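You operate a simulated robot arm through the tools that you are given. There is no shell and no other tool. Be economical: measure what you need, move in short steps, check, and stop when the job is done.

The job below is to be done with a simulated robot arm. You get a single attempt, and the scene is never put back.

Task
Test the grey coil at its own volts, then reset the breaker and switch the box off.
Fine: set the volts printed on the coil, switch the check box on and press the yellow button once.

It is judged by the outcome, as a careful person would: the job done as asked, and still so three seconds after it is handed in. It fails if anything else is knocked over, pushed out of place, dropped, spilled or broken.

Robot
A 6-joint arm with a two-finger parallel gripper, fixed in place. Base frame: the origin is at the foot of the arm, x ahead of it, y to its left, z up. Readings come in m, degrees, newtons and seconds.
With the tool pointing down near the work surface it reaches from about 0.26 to 0.66 m from the base axis. Its first joint turns from -66.0 to 66.0 degrees. Payload 2.9 kg.
The TCP is the grasp point between the finger pads, 0.03 m short of the fingertips. In the tool frame z runs along the fingers and y along their closing line. The gripper opens to 0.11 m. The fingers are 0.02 m wide and 0.01 m thick; the gripper's body (0.048 by 0.112 m) begins 0.055 m behind the TCP.
Orientation is told as [roll, pitch, yaw] about the base's x, y, z axes, in that order, counted from this pose: with the fingers straight down and closing along the base's y, the tool's x points along the base's -x, its y along +y and its z along -z.

Tools
- The arm moves only by the tool drive_tool. Its argument "increments" is one flat list of numbers, 7 for each row, row after row: the turn, a rotation vector about the base's x, y, z in degrees, then the shift along the base's x, y, z in m, then the gripper command, from -1 (fully open) to 1 (shut), values between in proportion. In form: [wx, wy, wz, x, y, z, grip, wx, wy, wz, x, y, z, grip, ...]. A call has 1 to 12 rows; each row is the pose to reach, as a shift and turn from the pose commanded when the call began. Rows are played at 5 a second. More than 0.05 m and 8.6 degrees between two rows, or a gripper value outside its range, and nothing of the call is played. Where a pose cannot be reached the arm comes as near as it can. A force on the tool above 40 N (or 10 N above the force at the start of the call, whichever is more), or a blocked arm, ends the call early, and 0.2 s more pass. The fingers move at their own pace (about 0.108 m/s each) and stop on an object; they squeeze with about 35 N. The grip force told is the motor's: it shows also when the fingers shut on nothing. Time passes only in rows, and 0.2 s behind the last, so rows that repeat a pose let the fingers close. It gives the time, the measured TCP pose, the force on the tool (base axes), the opening and the grip force at its end, in the units of the frame above (readings bear some noise), with the torque about the TCP (base axes, N m) and any sound that the robot's microphone picked up.
- Cameras (640 x 400 px; columns grow to the right, rows downward): "scene" is fixed at [0.0895, 0.4476, 1.3779]; the picture's right is [-0.61, -0.79, 0.00], its down [-0.49, 0.37, -0.79] and it looks along [0.63, -0.48, -0.62] (base axes); focal length 214 px, centre (320, 200). "wrist" rides on the gripper at [0.072, 0.017, -0.103] in the tool frame; the picture's right is [-0.23, 0.97, 0.00], its down [-0.76, -0.18, -0.62] and it looks along [-0.61, -0.14, 0.78] (tool axes); focal length 222 px, centre (320, 200).
- get_image(camera): a new picture of that camera. No time passes.
- probe_pixels(camera, pixels): for up to 12 pixels [column, row] of the newest picture of that camera ("zoom" is the newest enlarged one), the place [x, y, z] in the base frame of the surface seen there, good to about 0.002 m. No time passes.
- zoom(camera, box): a new picture of the part [left, top, right, bottom] of that camera's present view, enlarged. No time passes.
- finish_job(): hands the job in; it is judged then, once.

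Work in short steps. Measure before you move; look again where a grasp or a placing could have gone wrong, and mend it. You have 80 turns and 38 pictures in all, those below and enlarged ones among them. Open the gripper and draw the arm clear of the work before you hand the job in, unless the task says otherwise; then end with one line.

The tools are called after "Request:" as a command line: name --argument value ..., lists and objects as JSON in quotes. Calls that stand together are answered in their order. drive_tool: Moves the arm, as the interface text tells. Its arguments: {"type":"object","properties":{"increments":{"type":"array"}},"required":["increments"]} The other tools are called the same way: get_image (camera) takes a picture; probe_pixels (camera, pixels) gives the place of the surface under pixels of a picture; zoom (camera, box) takes an enlarged picture of a part of a camera's view; finish_job () hands the job in.

At the start:

```text
t: 0.0
ee_pos: [0.3332, 0.1428, 1.2799]
tcp_rot: [0.1, 0.0, 0.0]
ft_force: [0.4, 0.7, -1.6]
moment: [0.0, 0.02, -0.03]
finger_gap: 0.1099
gripper_force: 0.0
```

scene: 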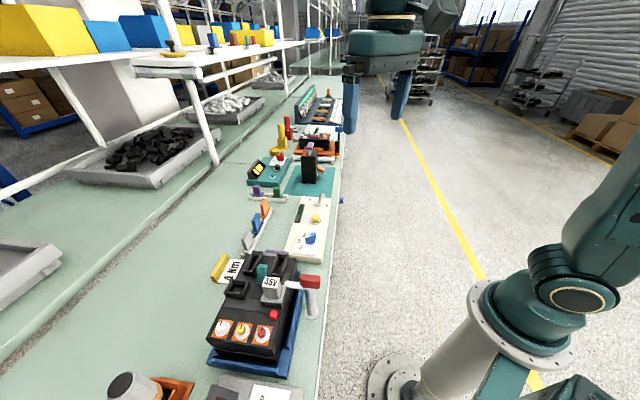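
wrist: 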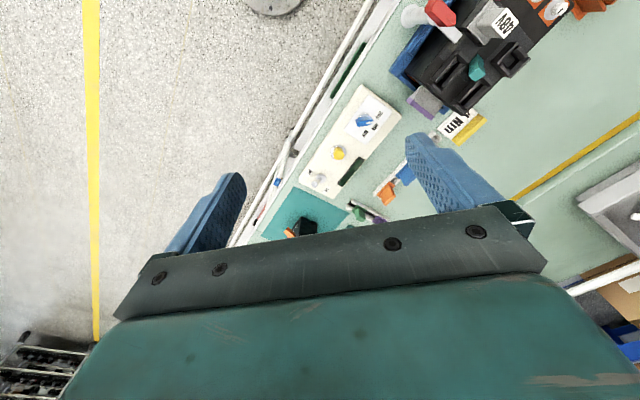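

The scene shows a black check box around (255,315) with knobs and a coil reading "48V?" at (270,285). I zoom in to read the details.

Request:
zoom --camera "scene" --box '[190, 235, 340, 385]'

Request:
zoom --camera "wrist" --box '[380, 0, 600, 150]'

Request:
zoom --camera "scene" --box '[230, 80, 350, 270]'

```text
2.67 times, centred on (265, 310) of scene
```

zoom: 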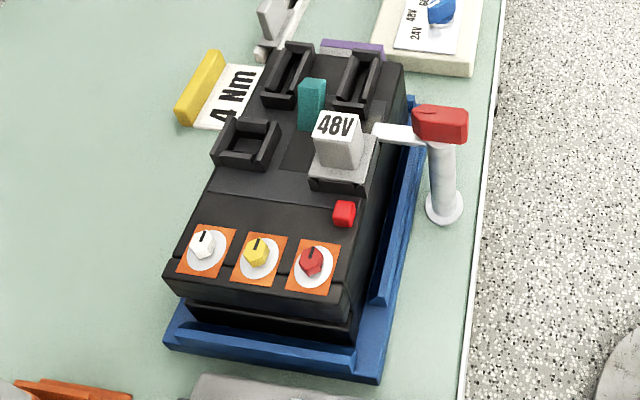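

```text
2.67 times, centred on (490, 75) of wrist
```

zoom: 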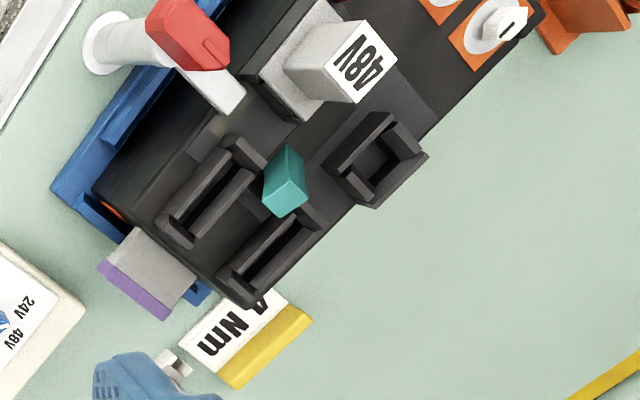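

```text
2.11 times, centred on (290, 175) of scene
```

zoom: 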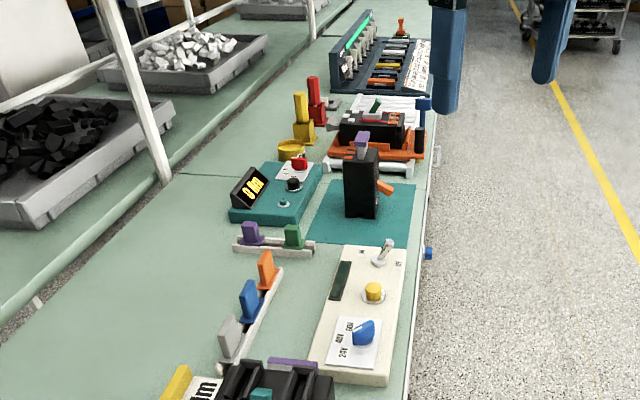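

The white box (≈(310,230)) looks like the check box, with a blue selector, yellow button and toggle. I zoom more tightly on it and on the black box to its left.

Request:
zoom --camera "scene" --box '[280, 190, 345, 265]'

Request:
zoom --camera "scene" --box '[240, 115, 350, 200]'

Request:
zoom --camera "wrist" --box '[270, 70, 420, 240]'

```text
5.33 times, centred on (312, 228) of scene
```

zoom: 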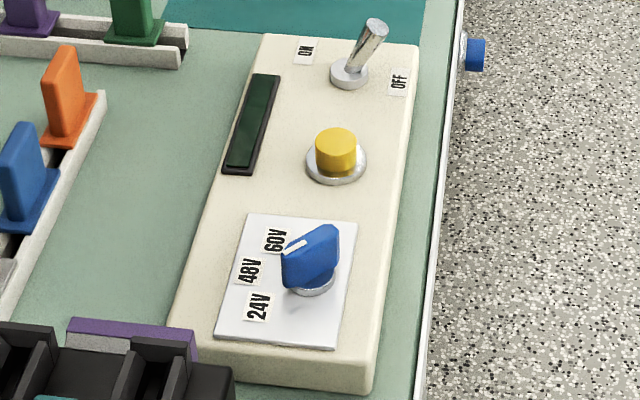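

```text
4.71 times, centred on (295, 158) of scene
```

zoom: 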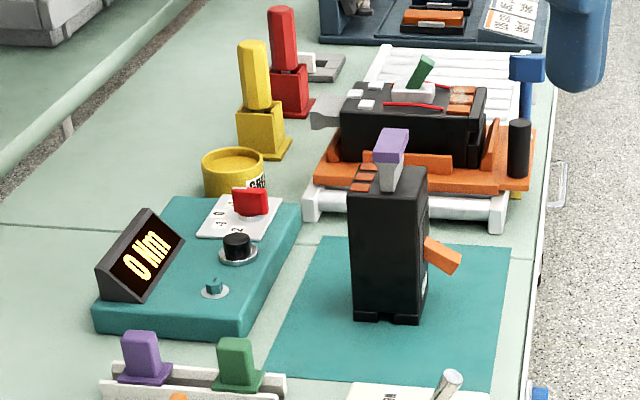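

```text
2.35 times, centred on (345, 155) of wrist
```

zoom: 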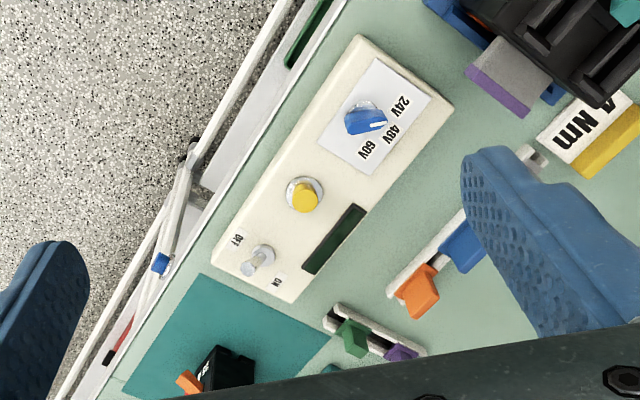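

Now I measure the key items in the newest scene picture and take a full scene image as reference.

Request:
get_image --camera "scene"

Request:
probe_pixels --camera "scene" --pixels '[[316, 217], [310, 238], [321, 199], [309, 165], [319, 169], [270, 281], [310, 282], [275, 314], [302, 258], [298, 214], [245, 330], [260, 268]]'

```text
29 pictures are left
```

scene: 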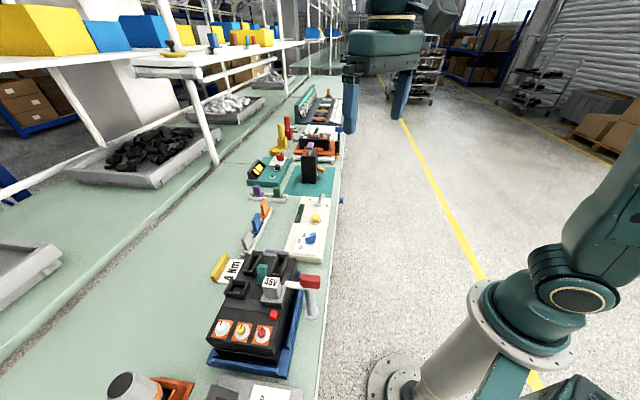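

```text
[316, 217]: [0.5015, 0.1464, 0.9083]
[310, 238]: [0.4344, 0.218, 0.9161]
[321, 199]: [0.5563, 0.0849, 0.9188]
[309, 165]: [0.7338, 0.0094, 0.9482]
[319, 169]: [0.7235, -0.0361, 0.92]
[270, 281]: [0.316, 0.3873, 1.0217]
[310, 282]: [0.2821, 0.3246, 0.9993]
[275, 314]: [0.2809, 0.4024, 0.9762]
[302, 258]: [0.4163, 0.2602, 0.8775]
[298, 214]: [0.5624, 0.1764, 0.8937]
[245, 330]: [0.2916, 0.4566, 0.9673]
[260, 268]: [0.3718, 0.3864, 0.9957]
```

The big black device on the blue tray (breaker-like with teal handle at (262,268), grey 48V coil at (270,285)) needs a close look. I move the wrist camera above it, keeping high.

Request:
drive_tool --increments '[0, 0, 0, -0.015, 0.04, -0.015, -1, 0, 0, 0, -0.03, 0.08, -0.03, -1, 0, 0, 0, -0.045, 0.12, -0.045, -1, 0, 0, 0, -0.06, 0.16, -0.06, -1, 0, 0, 0, -0.075, 0.2, -0.075, -1, 0, 0, 0, -0.085, 0.23, -0.085, -1, 0, 0, 0, -0.085, 0.23, -0.085, -1]'

Request:
get_image --camera "wrist"

```text
t: 1.6
ee_pos: [0.2495, 0.3705, 1.1924]
tcp_rot: [0.0, 0.1, 0.0]
ft_force: [0.1, -0.8, -0.4]
moment: [0.0, -0.01, 0.02]
finger_gap: 0.11
gripper_force: 0.0
```

```text
28 pictures are left
```

wrist: 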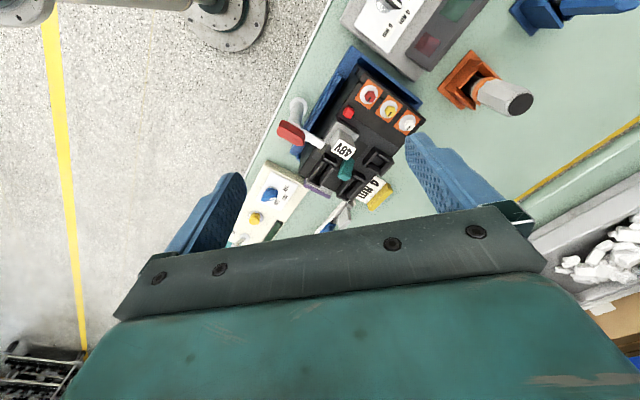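

The breaker is at (360,150) in the wrist view; I zoom into it and the other device near the top.

Request:
zoom --camera "wrist" --box '[270, 40, 440, 240]'

Request:
zoom --camera "wrist" --box '[320, 0, 560, 120]'

```text
2.00 times, centred on (355, 140) of wrist
```

zoom: 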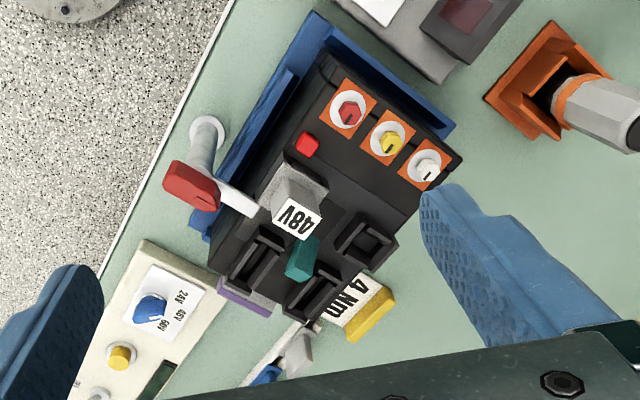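

```text
2.67 times, centred on (440, 60) of wrist
```

zoom: 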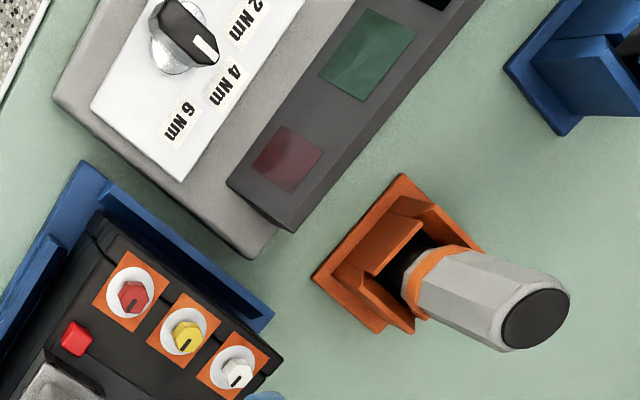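

The teal handle at breaker centre is its toggle; the 48V grey coil sits in a pocket of it. The white box holds selector/button/ON-OFF toggle. I move over the check box for a close look.

Request:
drive_tool --increments '[0, 0, 0, 0.025, -0.04, 0, -1, 0, 0, 0, 0.05, -0.08, -0.01, -1, 0, 0, 0, 0.075, -0.12, -0.03, -1, 0, 0, 0, 0.1, -0.155, -0.05, -1, 0, 0, 0, 0.11, -0.17, -0.09, -1, 0, 0, 0, 0.11, -0.17, -0.13, -1, 0, 0, 0, 0.11, -0.17, -0.13, -1]'

Request:
get_image --camera "wrist"

```text
refused: row 3 steps farther than a row can; nothing moved
```

```text
25 pictures are left
```

wrist: 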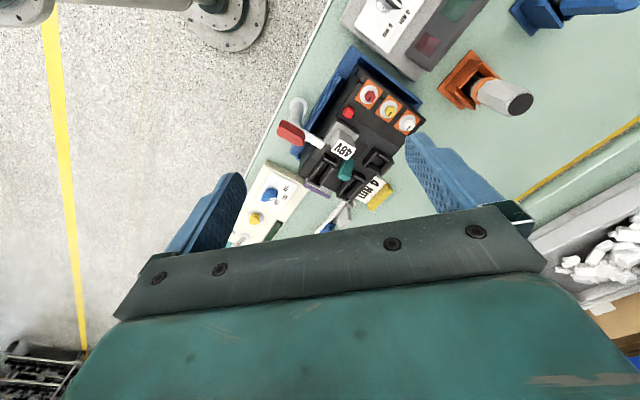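

The call was refused for step size; re-plan with smaller steps, to a pose above the check box (≈(0.47,0.19,1.06)).

Request:
drive_tool --increments '[0, 0, 0, 0.03, -0.025, -0.015, -1, 0, 0, 0, 0.06, -0.05, -0.03, -1, 0, 0, 0, 0.09, -0.075, -0.045, -1, 0, 0, 0, 0.12, -0.1, -0.06, -1, 0, 0, 0, 0.15, -0.125, -0.08, -1, 0, 0, 0, 0.18, -0.15, -0.1, -1, 0, 0, 0, 0.21, -0.175, -0.12, -1, 0, 0, 0, 0.22, -0.18, -0.13, -1, 0, 0, 0, 0.22, -0.18, -0.13, -1]'

Request:
zoom --camera "wrist" --box '[200, 0, 460, 200]'

```text
t: 3.6
ee_pos: [0.4665, 0.1889, 1.0626]
tcp_rot: [-0.1, 0.0, -0.1]
ft_force: [0.8, -0.5, -0.3]
moment: [0.0, 0.06, 0.02]
finger_gap: 0.1098
gripper_force: 0.0
```

```text
2.00 times, centred on (330, 100) of wrist
```

zoom: 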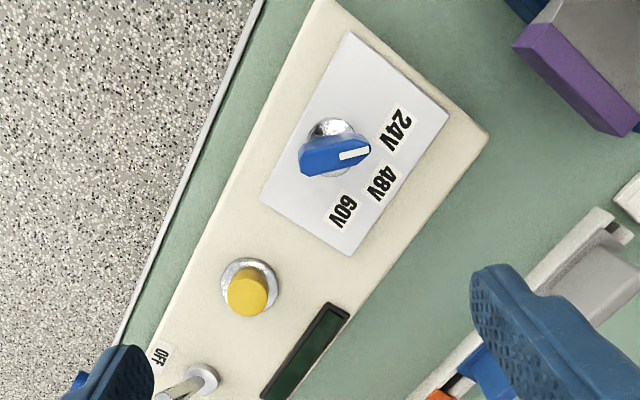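

I probe the knob's pointer ends, shaft base, labels, button and toggle in this zoom.

Request:
probe_pixels --camera "zoom" --pixels '[[345, 156], [364, 152], [305, 158], [320, 127], [340, 122], [393, 130], [380, 183], [341, 211], [247, 285], [205, 378], [170, 395], [440, 230]]'

Request:
zoom --camera "scene" --box '[290, 220, 330, 250]'

```text
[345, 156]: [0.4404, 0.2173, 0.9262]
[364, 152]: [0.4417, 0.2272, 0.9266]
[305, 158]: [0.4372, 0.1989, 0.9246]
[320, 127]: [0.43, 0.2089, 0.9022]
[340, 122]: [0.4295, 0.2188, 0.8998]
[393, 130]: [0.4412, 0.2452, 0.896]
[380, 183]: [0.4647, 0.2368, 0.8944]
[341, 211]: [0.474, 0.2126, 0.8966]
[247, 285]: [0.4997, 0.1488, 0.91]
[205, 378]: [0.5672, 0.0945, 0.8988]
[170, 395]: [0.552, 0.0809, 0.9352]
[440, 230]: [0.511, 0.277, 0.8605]
```

```text
13.33 times, centred on (310, 235) of scene
```

zoom: 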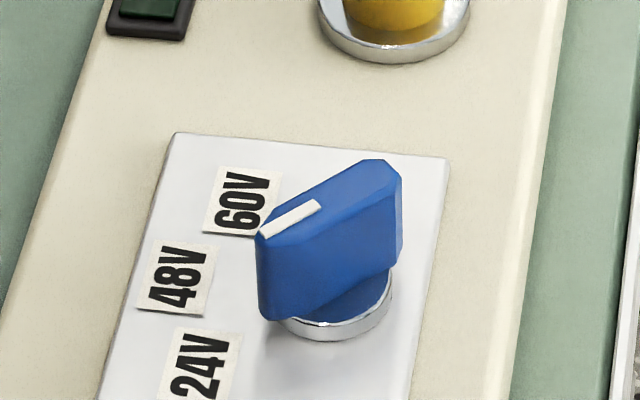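

Knob centre ≈ (0.4395,0.213), pointing ~85° (24V); 48V lies at ~43°, i.e. a −45° turn. I yaw the tool +85° so the fingers close across the blade and centre above it, half closing the fingers.

Request:
drive_tool --increments '[0, 0, 8.5, -0.003, 0.003, 0, 0, 0, 0, 17, -0.006, 0.006, 0, 0, 0, 0, 25.5, -0.009, 0.009, 0, 0, 0, 0, 34, -0.012, 0.012, 0, 0, 0, 0, 42.5, -0.015, 0.015, 0, 0, 0, 0, 51, -0.018, 0.018, 0, 0, 0, 0, 59.5, -0.021, 0.02, 0, 0, 0, 0, 68, -0.024, 0.022, 0, 0, 0, 0, 76.5, -0.026, 0.023, 0, 0, 0, 0, 85, -0.027, 0.024, 0, 0, 0, 0, 85, -0.027, 0.024, -0.04, 0, 0, 0, 85, -0.027, 0.024, -0.06, 0]'

Request:
get_image --camera "wrist"

```text
t: 6.2
ee_pos: [0.4393, 0.2197, 1.0059]
tcp_rot: [0.0, -0.1, 85.1]
ft_force: [0.3, -0.2, 0.7]
moment: [0.02, 0.0, 0.01]
finger_gap: 0.0548
gripper_force: 0.1
```

```text
22 pictures are left
```

wrist: 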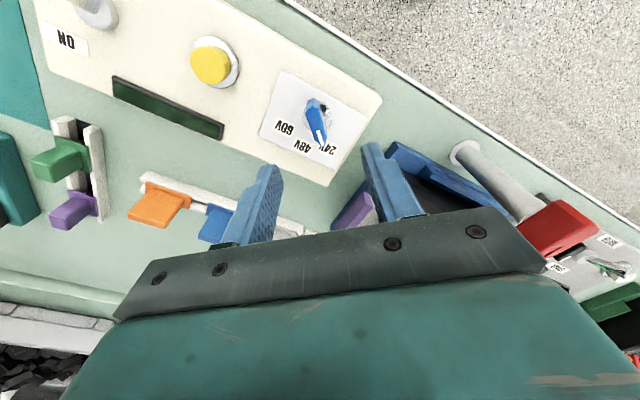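

I check the blade's ends from this new view for the centre.

Request:
zoom --camera "wrist" --box '[250, 60, 400, 160]'

```text
4.00 times, centred on (325, 110) of wrist
```

zoom: 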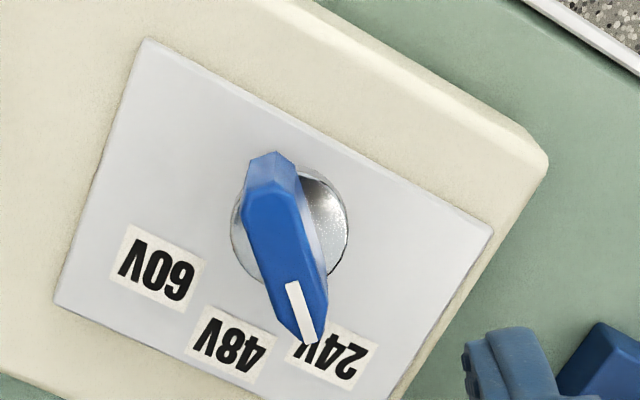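

Request:
probe_pixels --camera "zoom" --pixels '[[303, 335], [268, 190], [285, 250], [265, 215], [300, 250], [340, 215], [300, 310], [232, 250], [345, 190], [265, 155]]'

```text
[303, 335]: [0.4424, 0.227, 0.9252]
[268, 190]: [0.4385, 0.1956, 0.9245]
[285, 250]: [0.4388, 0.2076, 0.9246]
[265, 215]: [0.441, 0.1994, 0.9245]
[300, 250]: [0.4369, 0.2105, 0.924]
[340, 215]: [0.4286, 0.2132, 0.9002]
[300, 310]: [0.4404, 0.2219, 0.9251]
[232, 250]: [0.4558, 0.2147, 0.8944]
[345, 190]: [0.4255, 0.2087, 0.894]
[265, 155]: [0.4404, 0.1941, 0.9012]
```

Blade centre ≈ (0.4405, 0.211, top 0.925), direction ~83°. I descend so the tips reach z≈0.905 and then close.

Request:
drive_tool --increments '[0, 0, -1, 0, -0.005, -0.025, 0, 0, 0, -2, 0, -0.005, -0.05, 0, 0, 0, -2, 0, -0.005, -0.068, 0, 0, 0, -2, 0, -0.005, -0.068, 0.4, 0, 0, -2, 0, -0.005, -0.068, 0.7, 0, 0, -2, 0, -0.005, -0.068, 0.9, 0, 0, -2, 0, -0.005, -0.068, 1, 0, 0, -2, 0, -0.005, -0.068, 1]'

Request:
zoom --camera "wrist" --box '[180, 60, 460, 260]'

```text
t: 8.0
ee_pos: [0.4396, 0.214, 0.9367]
tcp_rot: [-0.2, -0.1, 82.8]
ft_force: [21.1, -7.2, -7.2]
moment: [0.25, -0.3, 0.06]
finger_gap: 0.0117
gripper_force: 45.0
```

```text
2.00 times, centred on (320, 160) of wrist
```

zoom: 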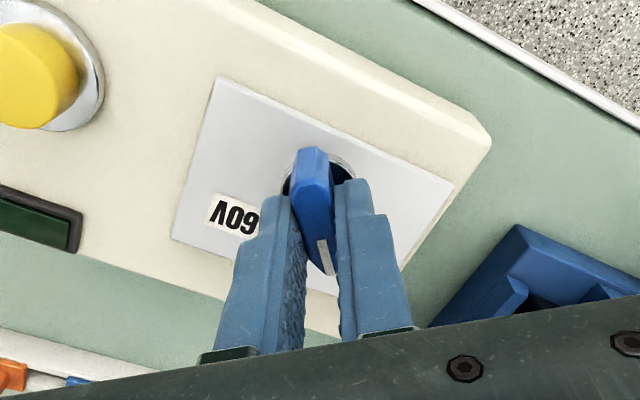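

The blade is gripped (gap 0.0117) with a 21 N side load in +x; I ease the tool +2 mm in x while turning −45°.

Request:
drive_tool --increments '[0, 0, 0, 0.001, -0.0005, 0, 1, 0, 0, -5, 0.002, -0.001, 0, 1, 0, 0, -11, 0.002, -0.001, 0, 1, 0, 0, -17, 0.002, -0.001, 0, 1, 0, 0, -23, 0.002, -0.001, 0, 1, 0, 0, -29, 0.002, -0.001, 0, 1, 0, 0, -35, 0.002, -0.001, 0, 1, 0, 0, -40, 0.002, -0.001, 0, 1, 0, 0, -44, 0.002, -0.001, 0, 1, 0, 0, -44, 0.002, -0.001, 0, 1]'

```text
t: 10.2
ee_pos: [0.4404, 0.2133, 0.9361]
tcp_rot: [0.3, 0.1, 39.5]
ft_force: [-19.4, 22.0, 8.3]
moment: [0.84, -0.68, 0.01]
finger_gap: 0.0117
gripper_force: 45.0
```

The turn finished with little torque about z. I release, rise straight up and look.

Request:
drive_tool --increments '[0, 0, 0, 0, 0, 0, 0.5, 0, 0, 0, 0, 0, 0, 0.1, 0, 0, 0, 0, 0, 0, 0.1, 0, 0, 0, 0, 0, 0.03, 0.1, 0, 0, 0, 0, 0, 0.07, 0.1, 0, 0, 0, 0, 0, 0.07, 0.1]'

Request:
get_image --camera "wrist"

```text
t: 11.6
ee_pos: [0.4406, 0.2095, 1.0079]
tcp_rot: [0.0, 0.1, 39.0]
ft_force: [0.5, 1.1, -0.6]
moment: [0.0, 0.04, -0.03]
finger_gap: 0.0494
gripper_force: 0.0
```

```text
19 pictures are left
```

wrist: 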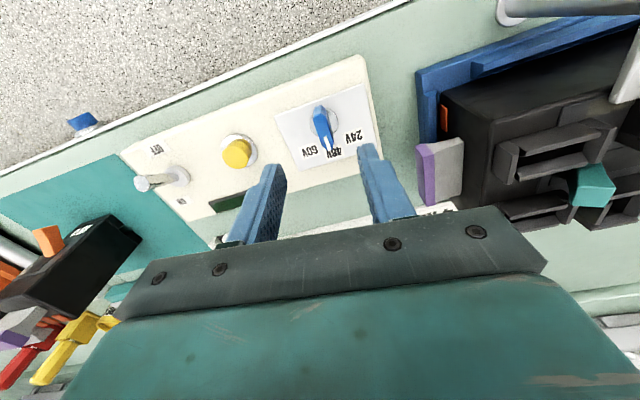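

The knob now points at 48V (325,150). Next the toggle at (165,180): zoom and measure it.

Request:
zoom --camera "wrist" --box '[120, 90, 360, 240]'

Request:
probe_pixels --camera "wrist" --pixels '[[142, 183], [150, 181], [158, 180], [165, 178], [178, 175], [186, 178], [155, 149], [181, 202], [237, 152], [322, 120], [329, 146], [128, 164]]'

```text
2.67 times, centred on (240, 165) of wrist
```

zoom: 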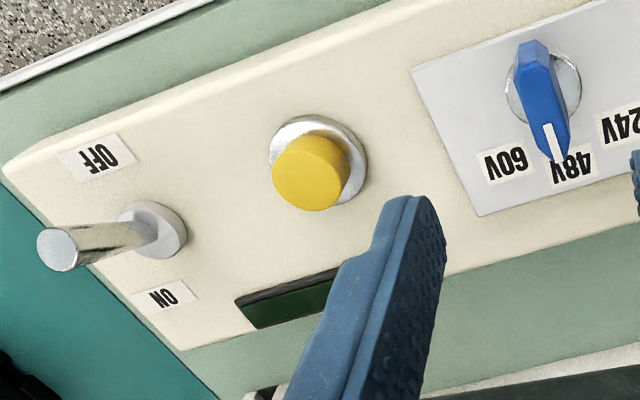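

```text
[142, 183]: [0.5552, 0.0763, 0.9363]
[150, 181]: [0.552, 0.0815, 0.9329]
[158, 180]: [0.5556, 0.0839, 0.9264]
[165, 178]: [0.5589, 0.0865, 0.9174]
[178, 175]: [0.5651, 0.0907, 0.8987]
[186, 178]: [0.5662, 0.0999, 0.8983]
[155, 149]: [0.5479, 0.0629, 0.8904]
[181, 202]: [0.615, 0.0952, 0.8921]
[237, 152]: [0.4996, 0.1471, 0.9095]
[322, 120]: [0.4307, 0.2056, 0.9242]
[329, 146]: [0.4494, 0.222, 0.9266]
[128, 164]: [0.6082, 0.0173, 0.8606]
```

The toggle pivot ≈ (0.566,0.0925), tip (0.554,0.078,0.936), leaning to OFF; it must be pushed along (+0.72,+0.69). I close the fingers and go to its OFF side, then look.

Request:
drive_tool --increments '[0, 0, 1, 0.02, -0.035, 0, 1, 0, 0, 2, 0.04, -0.07, 0, 1, 0, 0, 3, 0.06, -0.105, 0, 1, 0, 0, 4, 0.08, -0.14, 0, 1, 0, 0, 4, 0.0885, -0.152, 0, 1, 0, 0, 4, 0.0885, -0.152, -0.03, 1, 0, 0, 4, 0.0885, -0.152, -0.063, 1, 0, 0, 4, 0.0885, -0.152, -0.063, 1]'

Request:
get_image --camera "wrist"

```text
t: 13.4
ee_pos: [0.5309, 0.0581, 0.9384]
tcp_rot: [0.0, 0.0, 43.0]
ft_force: [0.1, -0.2, 0.2]
moment: [0.02, 0.01, -0.03]
finger_gap: 0.0
gripper_force: 35.3
```

```text
17 pictures are left
```

wrist: 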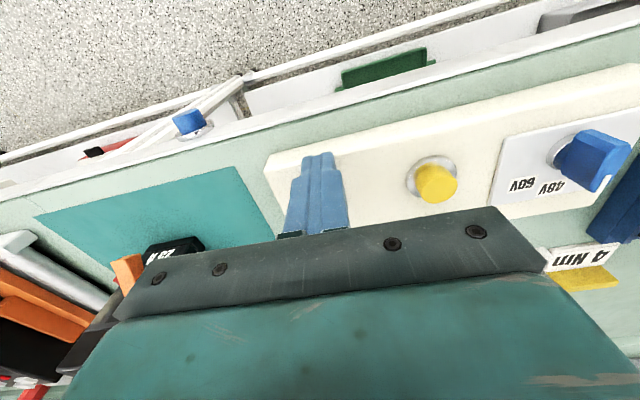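

The closed fingers are on the OFF side of the toggle, at tip height ≈0.91. I push along (0.72,0.69) by 55 mm in small steps, then rise.

Request:
drive_tool --increments '[0, 0, 0, 0.008, 0.0075, 0, 1, 0, 0, 0, 0.016, 0.015, 0, 1, 0, 0, 0, 0.022, 0.021, 0, 1, 0, 0, 0, 0.028, 0.027, 0, 1, 0, 0, 0, 0.034, 0.0325, 0, 1, 0, 0, 0, 0.04, 0.038, 0, 1, 0, 0, 0, 0.04, 0.038, 0, 1]'

```text
t: 14.7
ee_pos: [0.5615, 0.0871, 0.9421]
tcp_rot: [0.6, 1.2, 42.2]
ft_force: [-9.4, -3.5, 7.0]
moment: [-0.09, 0.27, 0.02]
finger_gap: 0.0003
gripper_force: 35.6
stopped in row 6: the force on the tool passed its limit at 50 N (the readings are from after the stop); the commanded pose is now the measured one
```

The push hit the limit near the end of travel (maybe the lever's far stop). I back off and rise to look.

Request:
drive_tool --increments '[0, 0, 0, -0.01, -0.01, 0, 1, 0, 0, 0, -0.02, -0.02, 0.02, 1, 0, 0, 0, -0.03, -0.03, 0.06, 1, 0, 0, 0, -0.04, -0.02, 0.1, 1, 0, 0, 0, -0.06, 0.0, 0.1, 1, 0, 0, 0, -0.06, 0.0, 0.1, 1]'

Request:
zoom --camera "wrist" --box '[160, 50, 480, 250]'

```text
t: 16.1
ee_pos: [0.5021, 0.0877, 1.0412]
tcp_rot: [0.4, 1.1, 42.4]
ft_force: [0.1, -0.1, 0.1]
moment: [-0.02, 0.03, -0.03]
finger_gap: 0.0003
gripper_force: 35.2
```

```text
2.00 times, centred on (320, 150) of wrist
```

zoom: 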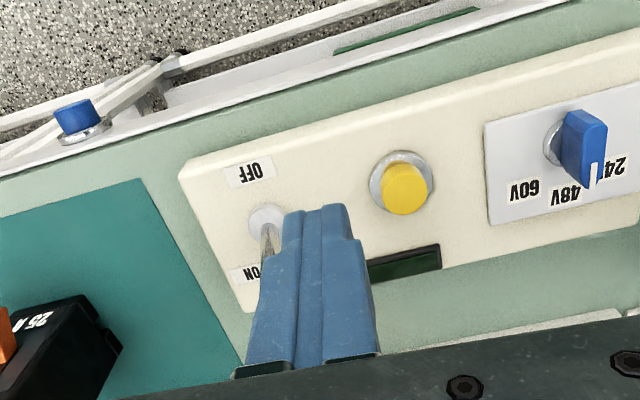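

The lever now leans toward ON. I check with the scene camera before pressing.

Request:
zoom --camera "scene" --box '[270, 130, 360, 260]'

Request:
probe_pixels --camera "wrist" --pixels '[[293, 162], [294, 170], [294, 173], [300, 177], [356, 143], [359, 150], [362, 143], [290, 155]]'

```text
3.08 times, centred on (315, 195) of scene
```

zoom: 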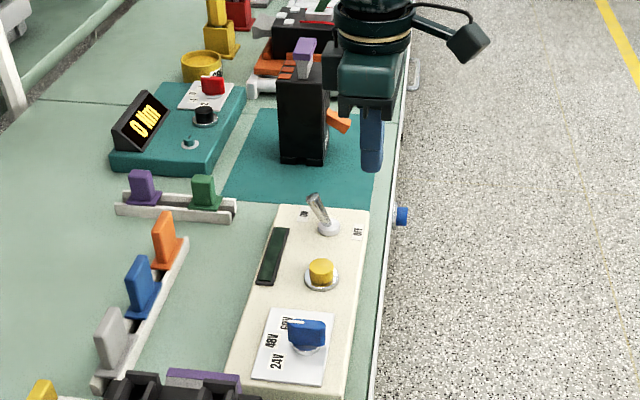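

```text
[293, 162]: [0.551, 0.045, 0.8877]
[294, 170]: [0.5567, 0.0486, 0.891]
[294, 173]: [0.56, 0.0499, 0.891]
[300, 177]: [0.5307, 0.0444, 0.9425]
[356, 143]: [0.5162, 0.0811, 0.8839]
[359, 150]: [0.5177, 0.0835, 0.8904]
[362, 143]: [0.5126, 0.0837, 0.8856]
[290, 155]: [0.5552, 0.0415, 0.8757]
```

The scene confirms the toggle leans to ON, and the box hasn't moved (button still at scene (315,218)). I go above the yellow button (0.501,0.147, top 0.91) with closed fingers.

Request:
drive_tool --increments '[0, 0, 0, 0, 0.03, 0, 1, 0, 0, 0, -0.001, 0.0595, 0, 1, 0, 0, 0, -0.001, 0.0595, -0.04, 1, 0, 0, 0, -0.001, 0.0595, -0.08, 1, 0, 0, 0, -0.001, 0.0595, -0.085, 1, 0, 0, 0, -0.001, 0.0595, -0.085, 1]'

Request:
get_image --camera "wrist"

```text
t: 17.5
ee_pos: [0.5028, 0.1495, 0.9564]
tcp_rot: [0.5, 1.1, 42.5]
ft_force: [-0.5, -1.6, -0.1]
moment: [0.01, 0.01, 0.01]
finger_gap: 0.0
gripper_force: 34.7
```

```text
14 pictures are left
```

wrist: 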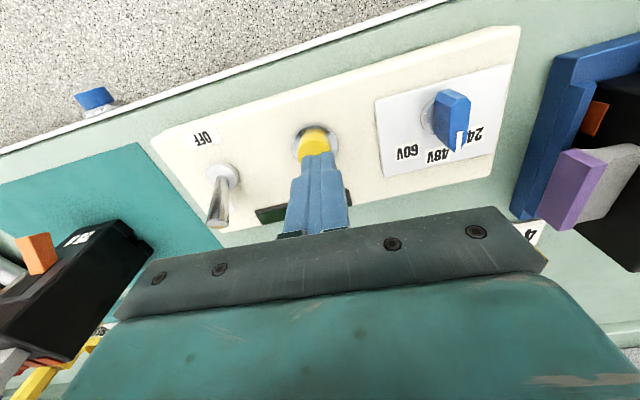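

Fingers are right above the button at (315,145). I press down slowly and lift in one call, so it's pressed once.

Request:
drive_tool --increments '[0, 0, 0, -0.001, -0.001, -0.008, 1, 0, 0, 0, -0.001, -0.001, -0.013, 1, 0, 0, 0, -0.001, -0.001, -0.016, 1, 0, 0, 0, -0.001, -0.001, -0.018, 1, 0, 0, 0, -0.001, -0.001, -0.02, 1, 0, 0, 0, -0.001, -0.001, -0.021, 1, 0, 0, 0, -0.001, -0.001, -0.021, 1]'

Request:
zoom --camera "scene" --box '[220, 190, 350, 320]'

```text
t: 19.1
ee_pos: [0.5014, 0.1466, 0.9356]
tcp_rot: [0.5, 1.1, 42.4]
ft_force: [1.0, -1.5, 4.2]
moment: [-0.02, -0.06, -0.03]
finger_gap: 0.0
gripper_force: 35.2
heard: click, click
```

```text
3.08 times, centred on (285, 255) of scene
```

zoom: 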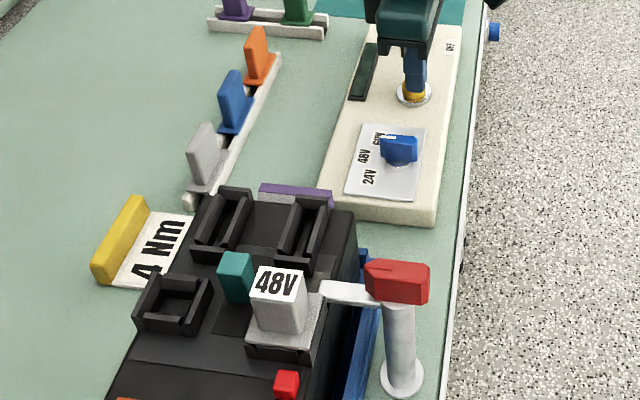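

Two clicks (button and trip); the teal handle has shifted from scene (261,274) to (257,279), i.e. tripped. I lift off and move toward the breaker.

Request:
drive_tool --increments '[0, 0, 0, 0, 0, 0.03, 1, 0, 0, 0, 0, 0, 0.07, 1, 0, 0, 0, -0.01, 0.02, 0.11, 1, 0, 0, 0, -0.03, 0.05, 0.14, 1, 0, 0, 0, -0.055, 0.085, 0.155, 1, 0, 0, 0, -0.08, 0.12, 0.16, 1, 0, 0, 0, -0.105, 0.155, 0.16, 1, 0, 0, 0, -0.13, 0.19, 0.16, 1, 0, 0, 0, -0.15, 0.22, 0.16, 1, 0, 0, 0, -0.15, 0.22, 0.16, 1]'

Request:
get_image --camera "wrist"

```text
t: 21.3
ee_pos: [0.3534, 0.3675, 1.0973]
tcp_rot: [0.5, 1.2, 42.5]
ft_force: [0.4, -0.6, -0.5]
moment: [0.01, -0.03, 0.0]
finger_gap: 0.0
gripper_force: 35.5
```

```text
12 pictures are left
```

wrist: 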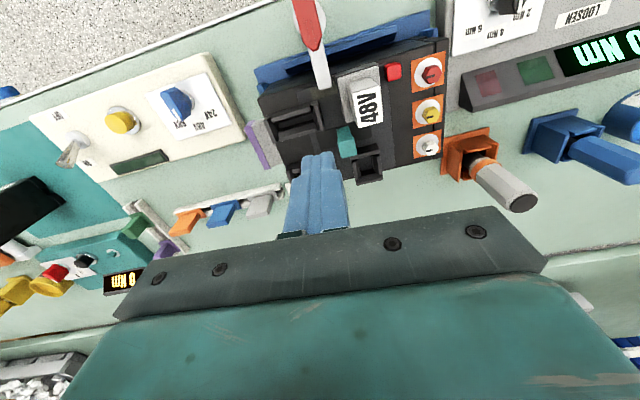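

Request:
zoom --camera "wrist" --box '[260, 40, 450, 190]'

Request:
probe_pixels --camera "wrist" --pixels '[[344, 141], [350, 150], [340, 128], [351, 130], [335, 135], [330, 140], [325, 115], [360, 158], [380, 178], [370, 110], [358, 85], [322, 80]]'

```text
2.67 times, centred on (355, 115) of wrist
```

zoom: 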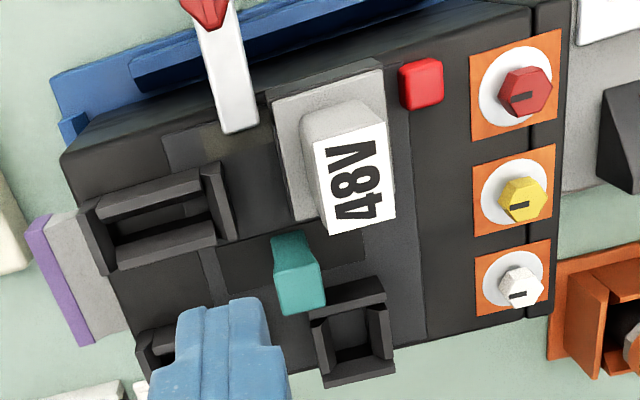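

```text
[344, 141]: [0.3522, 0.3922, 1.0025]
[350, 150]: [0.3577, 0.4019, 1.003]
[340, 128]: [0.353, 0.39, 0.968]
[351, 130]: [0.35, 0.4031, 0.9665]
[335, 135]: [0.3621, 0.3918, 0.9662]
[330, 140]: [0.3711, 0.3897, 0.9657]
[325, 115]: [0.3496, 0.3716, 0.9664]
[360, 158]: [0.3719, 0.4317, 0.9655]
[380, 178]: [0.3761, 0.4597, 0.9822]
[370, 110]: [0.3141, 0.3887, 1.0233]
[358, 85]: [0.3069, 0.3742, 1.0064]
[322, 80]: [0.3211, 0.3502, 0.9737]
```

I probe the gap around the handle: coil edges, lower pocket edges, slot ends.

Request:
probe_pixels --camera "zoom" --pixels '[[329, 234], [394, 214], [298, 222], [312, 322], [384, 290], [392, 372], [300, 300], [232, 238], [232, 170], [218, 260], [365, 250], [322, 285]]'

Request:
probe_pixels --camera "zoom" --pixels '[[278, 300], [322, 303], [275, 250], [305, 237], [220, 290], [205, 240], [185, 300], [150, 330], [410, 330], [225, 90], [250, 130], [385, 275]]'

```text
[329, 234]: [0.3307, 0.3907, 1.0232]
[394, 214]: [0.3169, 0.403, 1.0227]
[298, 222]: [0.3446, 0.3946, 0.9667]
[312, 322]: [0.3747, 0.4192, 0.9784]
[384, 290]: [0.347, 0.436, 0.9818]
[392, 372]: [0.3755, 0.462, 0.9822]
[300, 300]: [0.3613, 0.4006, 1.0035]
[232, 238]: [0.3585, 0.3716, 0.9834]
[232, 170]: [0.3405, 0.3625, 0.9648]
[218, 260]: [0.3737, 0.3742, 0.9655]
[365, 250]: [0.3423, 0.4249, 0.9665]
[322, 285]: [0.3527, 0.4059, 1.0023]
```

```text
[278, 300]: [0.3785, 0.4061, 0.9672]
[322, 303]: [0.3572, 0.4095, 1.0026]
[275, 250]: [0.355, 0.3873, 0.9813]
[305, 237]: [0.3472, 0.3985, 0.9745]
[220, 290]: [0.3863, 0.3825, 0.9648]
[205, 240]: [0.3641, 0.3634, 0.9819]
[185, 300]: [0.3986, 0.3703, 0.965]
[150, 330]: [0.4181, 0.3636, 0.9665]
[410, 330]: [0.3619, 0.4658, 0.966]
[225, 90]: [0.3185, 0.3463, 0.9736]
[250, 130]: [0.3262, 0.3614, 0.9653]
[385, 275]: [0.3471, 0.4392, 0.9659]
```

Handle top centre at (0.357,0.400,1.003); reset (OFF) direction is d=(-0.68,0.73) toward the knobs, and the gap between coil and pockets fits the closed fingers with tips at z≈0.986. I go down on the handle's ON side at (0.371,0.379).

Request:
drive_tool --increments '[0, 0, 0, 0.0196, 0.0114, 0, 1, 0, 0, 0, 0.0196, 0.0114, -0.03, 1, 0, 0, 0, 0.0196, 0.0114, -0.06, 1, 0, 0, 0, 0.0196, 0.0114, -0.08, 1, 0, 0, 0, 0.0196, 0.0114, -0.08, 1]'

Request:
zoom --camera "wrist" --box '[220, 50, 460, 230]'

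```text
t: 22.5
ee_pos: [0.3724, 0.3783, 1.0165]
tcp_rot: [0.5, 1.1, 42.4]
ft_force: [-0.5, -0.2, 0.5]
moment: [0.02, 0.0, -0.03]
finger_gap: 0.0
gripper_force: 34.9
```

```text
2.22 times, centred on (340, 140) of wrist
```

zoom: 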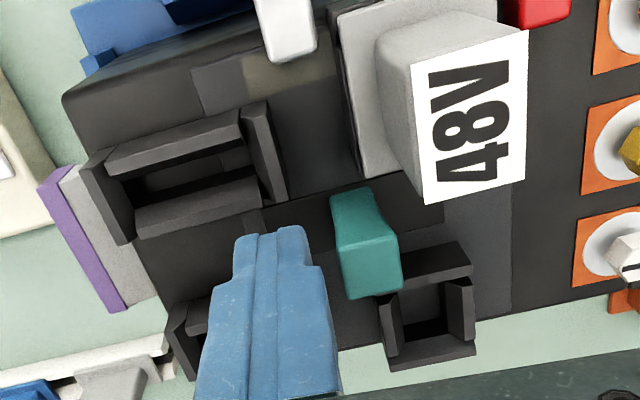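

The fingers sit just left of the teal handle, clear of the pockets. I push along d toward the knobs in small steps.

Request:
drive_tool --increments '[0, 0, 0, -0.0054, 0.0058, 0, 1, 0, 0, 0, -0.0095, 0.0102, 0, 1, 0, 0, 0, -0.0136, 0.0146, 0, 1, 0, 0, 0, -0.0163, 0.0175, 0, 1, 0, 0, 0, -0.019, 0.0204, 0, 1, 0, 0, 0, -0.0211, 0.0226, 0, 1, 0, 0, 0, -0.0211, 0.0226, 0, 1]'

Request:
zoom --camera "wrist" --box '[220, 50, 460, 230]'

```text
t: 24.1
ee_pos: [0.3501, 0.4004, 1.0155]
tcp_rot: [0.5, 1.1, 42.3]
ft_force: [6.1, -6.7, 2.6]
moment: [-0.22, -0.16, 0.04]
finger_gap: 0.0
gripper_force: 35.0
```

```text
2.22 times, centred on (340, 140) of wrist
```

zoom: 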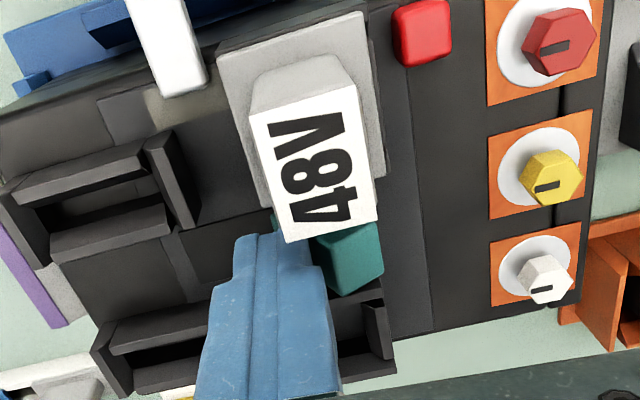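

The handle is following with ~9 N and no click yet; I push on a few mm more.

Request:
drive_tool --increments '[0, 0, 0, -0.002, 0.0022, 0, 1, 0, 0, 0, -0.0041, 0.0044, 0, 1, 0, 0, 0, -0.0061, 0.0066, 0, 1, 0, 0, 0, -0.0061, 0.0066, 0, 1]'

```text
t: 25.0
ee_pos: [0.349, 0.4009, 1.016]
tcp_rot: [0.2, 1.1, 41.3]
ft_force: [9.8, -12.6, -0.1]
moment: [-0.36, -0.31, 0.07]
finger_gap: 0.0003
gripper_force: 34.7
stopped in row 4: the force on the tool passed its limit at 41 N (the readings are from after the stop); the commanded pose is now the measured one
```

It met a hard stop at 41 N. I back off, rise and see whether the handle stays.

Request:
drive_tool --increments '[0, 0, 0, 0.007, -0.0075, 0, 1, 0, 0, 0, 0.014, -0.015, 0.01, 1, 0, 0, 0, 0.014, -0.015, 0.05, 1, 0, 0, 0, 0.014, -0.015, 0.085, 1, 0, 0, 0, 0.014, -0.015, 0.085, 1]'

Request:
zoom --camera "wrist" --box '[240, 40, 440, 200]'

```text
t: 26.2
ee_pos: [0.364, 0.3886, 1.098]
tcp_rot: [0.3, 1.2, 41.6]
ft_force: [0.0, 0.0, 0.7]
moment: [0.02, 0.0, 0.0]
finger_gap: 0.0
gripper_force: 34.9
```

```text
2.50 times, centred on (340, 120) of wrist
```

zoom: 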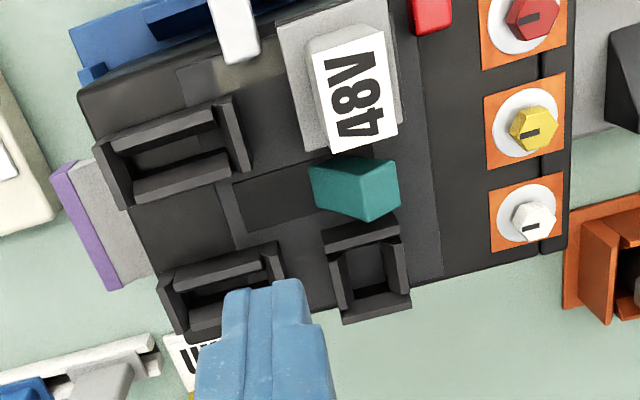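

The handle stays at the OFF/reset end. Next the toggle back to OFF: I check obstacles on the toggle's ON side (green/purple plugs, tall 25A unit).

Request:
probe_pixels --camera "scene" --pixels '[[277, 190], [257, 189], [285, 198], [309, 152], [310, 145], [304, 175], [290, 185], [265, 205], [278, 172]]'

```text
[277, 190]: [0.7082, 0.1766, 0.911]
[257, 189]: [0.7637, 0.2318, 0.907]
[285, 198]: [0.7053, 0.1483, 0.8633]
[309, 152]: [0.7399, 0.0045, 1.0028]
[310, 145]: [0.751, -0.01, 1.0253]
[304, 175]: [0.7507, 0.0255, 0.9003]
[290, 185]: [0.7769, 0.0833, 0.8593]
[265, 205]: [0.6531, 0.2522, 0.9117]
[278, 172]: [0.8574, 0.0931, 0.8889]
```

Nothing is within 0.1 m of the ON-side spot. I travel at height to (0.602,0.127).

Request:
drive_tool --increments '[0, 0, 0, 0.0265, -0.029, 0, 1, 0, 0, 0, 0.053, -0.058, 0, 1, 0, 0, 0, 0.0795, -0.087, 0, 1, 0, 0, 0, 0.106, -0.116, 0, 1, 0, 0, 0, 0.1325, -0.1445, 0, 1, 0, 0, 0, 0.159, -0.173, 0, 1, 0, 0, 0, 0.1855, -0.202, 0, 1, 0, 0, 0, 0.212, -0.231, 0, 1, 0, 0, 0, 0.2385, -0.26, 0, 1, 0, 0, 0, 0.2385, -0.26, -0.045, 1, 0, 0, 0, 0.2385, -0.26, -0.09, 1, 0, 0, 0, 0.2385, -0.26, -0.09, 1]'

Request:
get_image --camera "wrist"

```text
t: 28.8
ee_pos: [0.5952, 0.1285, 1.0095]
tcp_rot: [0.3, 1.1, 41.5]
ft_force: [-0.2, -0.6, -0.4]
moment: [-0.02, -0.04, 0.0]
finger_gap: 0.0001
gripper_force: 34.7
```

```text
7 pictures are left
```

wrist: 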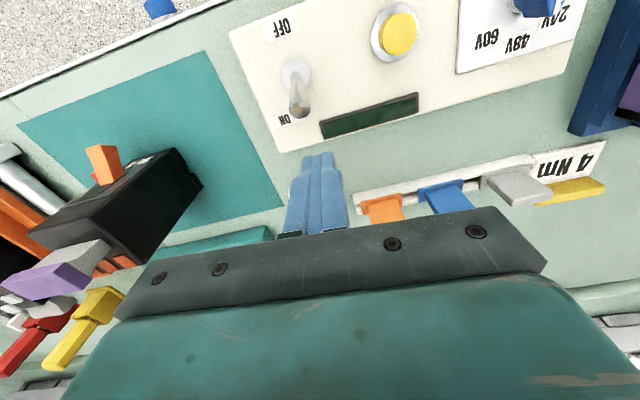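

The toggle is at (297,88) leaning ON; I probe it and the visible fingertip for relative alignment.

Request:
probe_pixels --camera "wrist" --pixels '[[297, 68], [299, 85], [300, 100], [299, 112], [293, 112], [312, 160], [326, 158], [318, 153]]'

```text
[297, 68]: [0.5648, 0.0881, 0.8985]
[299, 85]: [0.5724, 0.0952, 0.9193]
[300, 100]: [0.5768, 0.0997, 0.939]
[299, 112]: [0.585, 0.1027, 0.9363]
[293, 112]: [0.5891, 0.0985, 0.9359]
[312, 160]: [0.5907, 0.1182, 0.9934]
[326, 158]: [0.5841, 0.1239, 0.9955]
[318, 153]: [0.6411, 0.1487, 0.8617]
```

Fingertip true position ≈ (0.595,0.128), about 11 mm sideways from the lever line; I correct by (+0.006,-0.0066), descend, then push along (-0.72,-0.69).

Request:
drive_tool --increments '[0, 0, 0, 0.0061, -0.0066, 0, 1, 0, 0, 0, 0.0061, -0.0066, -0.03, 1, 0, 0, 0, 0.0061, -0.0066, -0.063, 1, 0, 0, 0, 0.0061, -0.0066, -0.063, 1, 0, 0, 0, -0.0011, -0.0135, -0.063, 1, 0, 0, 0, -0.0076, -0.0197, -0.063, 1, 0, 0, 0, -0.0141, -0.0259, -0.063, 1, 0, 0, 0, -0.0205, -0.0321, -0.063, 1, 0, 0, 0, -0.0263, -0.0376, -0.063, 1, 0, 0, 0, -0.0263, -0.0376, -0.063, 1]'

```text
t: 31.0
ee_pos: [0.6101, 0.1026, 0.9581]
tcp_rot: [0.4, 1.3, 41.7]
ft_force: [-1.0, 1.0, 0.5]
moment: [0.0, 0.03, -0.01]
finger_gap: 0.0002
gripper_force: 35.0
out of reach, approached as far as the arm can: row 3, 4, 5, 6, 7, 8, 9, 10
```

The arm couldn't reach those poses (now at (0.610,0.103,0.958)). I look before doing anything more.

Request:
get_image --camera "wrist"

```text
6 pictures are left
```

wrist: 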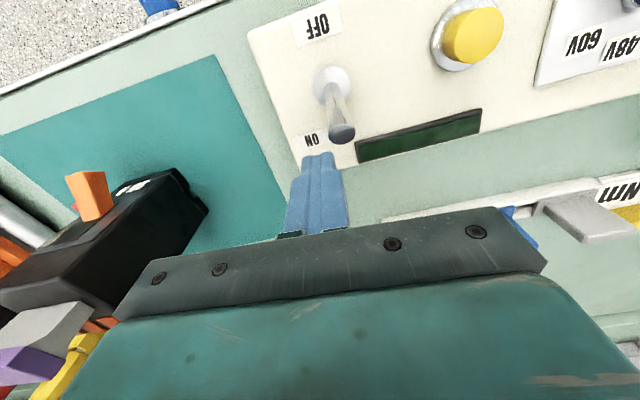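

Nothing was touched: the fingers are beside the lever on its ON side. I lift away to recover a reachable pose and read where it ends.

Request:
drive_tool --increments '[0, 0, 0, 0.01, 0.01, 0.03, 1, 0, 0, 0, 0.01, 0.01, 0.065, 1, 0, 0, 0, 0.01, 0.01, 0.1, 1, 0, 0, 0, 0.01, 0.01, 0.1, 1]'

```text
t: 32.0
ee_pos: [0.6161, 0.1101, 1.0549]
tcp_rot: [0.3, 1.2, 41.6]
ft_force: [0.1, 1.0, 0.2]
moment: [0.02, -0.04, 0.0]
finger_gap: 0.0002
gripper_force: 35.0
```

The commanded pose now is ≈(0.617,0.111,1.055). A better plan within reach: rotate yaw by −88° so the fingers close along the toggle's throw, straddle the lever, then drag toward OFF with the outer finger.

Request:
drive_tool --increments '[0, 0, -8, -0.005, -0.002, 0, 0.5, 0, 0, -16, -0.01, -0.004, 0, -0.09, 0, 0, -24, -0.015, -0.006, 0, -0.09, 0, 0, -32, -0.02, -0.008, 0, -0.09, 0, 0, -40, -0.025, -0.01, 0, -0.09, 0, 0, -48, -0.03, -0.012, 0, -0.09, 0, 0, -56, -0.034, -0.014, 0, -0.09, 0, 0, -64, -0.038, -0.016, 0, -0.09, 0, 0, -72, -0.042, -0.018, 0, -0.09, 0, 0, -80, -0.0455, -0.0187, 0, -0.09, 0, 0, -88, -0.0455, -0.0187, 0, -0.09, 0, 0, -88, -0.0455, -0.0187, 0, -0.09]'

Request:
get_image --camera "wrist"

```text
t: 34.6
ee_pos: [0.5786, 0.0939, 1.0575]
tcp_rot: [0.3, 1.2, -46.4]
ft_force: [0.1, 0.3, 0.5]
moment: [0.04, -0.01, 0.01]
finger_gap: 0.06
gripper_force: 0.0
out of reach, approached as far as the arm can: row 10, 11, 12
```

```text
5 pictures are left
```

wrist: 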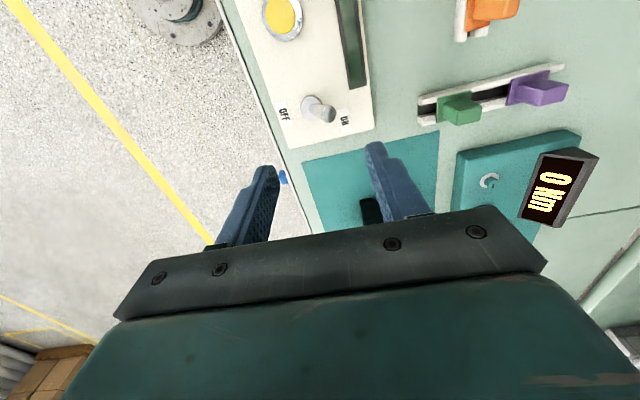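

Rotation done, though slightly off position. I probe lever and fingertips for the real relation.

Request:
probe_pixels --camera "wrist" --pixels '[[315, 105], [328, 115], [332, 117], [322, 110], [264, 170], [375, 146], [260, 175], [378, 152]]'

```text
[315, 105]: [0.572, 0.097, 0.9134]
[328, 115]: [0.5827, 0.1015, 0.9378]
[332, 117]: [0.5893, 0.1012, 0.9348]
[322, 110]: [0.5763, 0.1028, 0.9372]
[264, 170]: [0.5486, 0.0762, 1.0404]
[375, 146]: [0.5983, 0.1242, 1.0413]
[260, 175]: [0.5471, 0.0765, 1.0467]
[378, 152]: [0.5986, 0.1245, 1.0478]
```

TCP is at about (0.579,0.094), the fingers straddle the lever (inner faces at −19 and +41 mm about the pivot). I descend straight down ~0.11 m.

Request:
drive_tool --increments '[0, 0, 0, 0, 0, -0.03, -0.09, 0, 0, 0, 0, 0, -0.06, -0.09, 0, 0, 0, 0, 0, -0.09, -0.09, 0, 0, 0, 0, 0, -0.109, -0.09, 0, 0, 0, 0, 0, -0.109, -0.09]'

```text
t: 35.8
ee_pos: [0.614, 0.0968, 0.9564]
tcp_rot: [0.2, 1.2, -46.3]
ft_force: [-0.3, -0.2, -0.7]
moment: [0.0, 0.01, -0.02]
finger_gap: 0.06
gripper_force: 0.2
out of reach, approached as far as the arm can: row 1, 2, 3, 4, 5
```

The arm is sitting at some kinematic limit (it drifts outward when descending), though it touches nothing. I raise it a bit and use a scene picture to see the arm's configuration.

Request:
drive_tool --increments '[0, 0, 0, 0, 0, 0.04, -0.09, 0, 0, 0, 0, 0, 0.08, -0.09, 0, 0, 0, 0, 0, 0.08, -0.09]'

Request:
get_image --camera "scene"

```text
t: 36.6
ee_pos: [0.6162, 0.1017, 1.0357]
tcp_rot: [0.3, 1.3, -46.3]
ft_force: [0.8, -0.6, 0.0]
moment: [0.01, 0.0, 0.0]
finger_gap: 0.06
gripper_force: 0.0
```

```text
4 pictures are left
```

scene: 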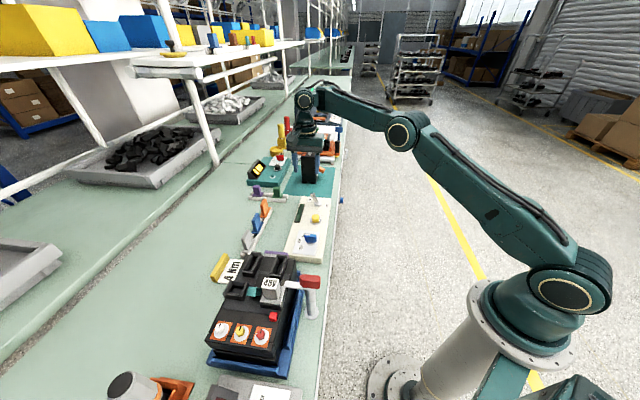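

The elbow is seen at (403,133), shoulder at (565,290), wrist at (310,100); I probe these to understand the limit.

Request:
probe_pixels --camera "scene" --pixels '[[565, 293], [401, 135], [306, 101], [310, 128], [490, 205], [360, 112], [530, 330], [440, 160], [320, 93], [312, 142]]'

```text
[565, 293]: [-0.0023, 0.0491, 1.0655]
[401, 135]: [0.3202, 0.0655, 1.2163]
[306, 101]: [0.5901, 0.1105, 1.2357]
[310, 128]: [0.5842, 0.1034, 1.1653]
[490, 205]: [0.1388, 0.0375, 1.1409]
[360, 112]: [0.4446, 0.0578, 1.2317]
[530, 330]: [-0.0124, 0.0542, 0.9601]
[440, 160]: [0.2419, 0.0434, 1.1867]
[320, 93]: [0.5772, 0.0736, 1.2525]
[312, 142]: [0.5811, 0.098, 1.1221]
```

Elbow geometry looks normal (elbow up, ~20° bent), so the solver likely just got stuck when stretched. I go up and inward to an earlier reachable region (≈(0.53,0.06,1.10)) to unstick it.

Request:
drive_tool --increments '[0, 0, 0, 0, 0, 0.035, -0.09, 0, 0, 0, 0, 0, 0.07, -0.09, 0, 0, 0, -0.03, -0.012, 0.08, -0.09, 0, 0, 0, -0.06, -0.025, 0.08, -0.09, 0, 0, 0, -0.09, -0.04, 0.08, -0.09, 0, 0, 0, -0.11, -0.04, 0.08, -0.09, 0, 0, 0, -0.11, -0.04, 0.08, -0.09]'

```text
t: 38.2
ee_pos: [0.5278, 0.044, 1.136]
tcp_rot: [-2.7, 0.1, -46.2]
ft_force: [-0.5, 0.2, 0.8]
moment: [0.01, 0.03, -0.03]
finger_gap: 0.0599
gripper_force: 0.1
out of reach, approached as far as the arm can: row 1, 5, 6, 7
```

Still limited and now slightly tilted (roll −2.7°). I turn the yaw back toward 0 in place, removing the tilt, to see if a wrist joint is the limiting one.

Request:
drive_tool --increments '[0, 0, 8, 0, 0, 0, -0.09, 0, 0, 16, 0, 0, 0, -0.09, 0, 0, 24, 0, 0, 0, -0.09, 0, 0, 32, 0, 0, 0, -0.09, 0, 0, 40, 0, 0, 0, -0.09, 0, 0, 46, 0, 0, 0, -0.09, 0, 0, 46, -0.03, 0.02, 0, -0.09, 0, 0, 46, -0.06, 0.04, 0, -0.09, 0, 0, 46, -0.06, 0.04, 0, -0.09]'

```text
t: 40.2
ee_pos: [0.4858, 0.0891, 1.1577]
tcp_rot: [-3.4, 2.6, -0.3]
ft_force: [0.1, -0.2, 0.4]
moment: [-0.04, -0.01, 0.03]
finger_gap: 0.06
gripper_force: 0.1
out of reach, approached as far as the arm can: row 1, 2, 3, 4, 5, 6, 7, 8
```

Row 9 was not flagged as unreachable, so it may be coming free. I hold a moment and read the pose.

Request:
drive_tool --increments '[0, 0, 0, 0, 0, 0, -0.09, 0, 0, 0, 0, 0, 0, -0.09]'

```text
t: 40.8
ee_pos: [0.4864, 0.0895, 1.1584]
tcp_rot: [-3.4, 2.5, -0.3]
ft_force: [0.0, 0.4, -0.5]
moment: [-0.02, 0.01, -0.04]
finger_gap: 0.0598
gripper_force: 0.0
```

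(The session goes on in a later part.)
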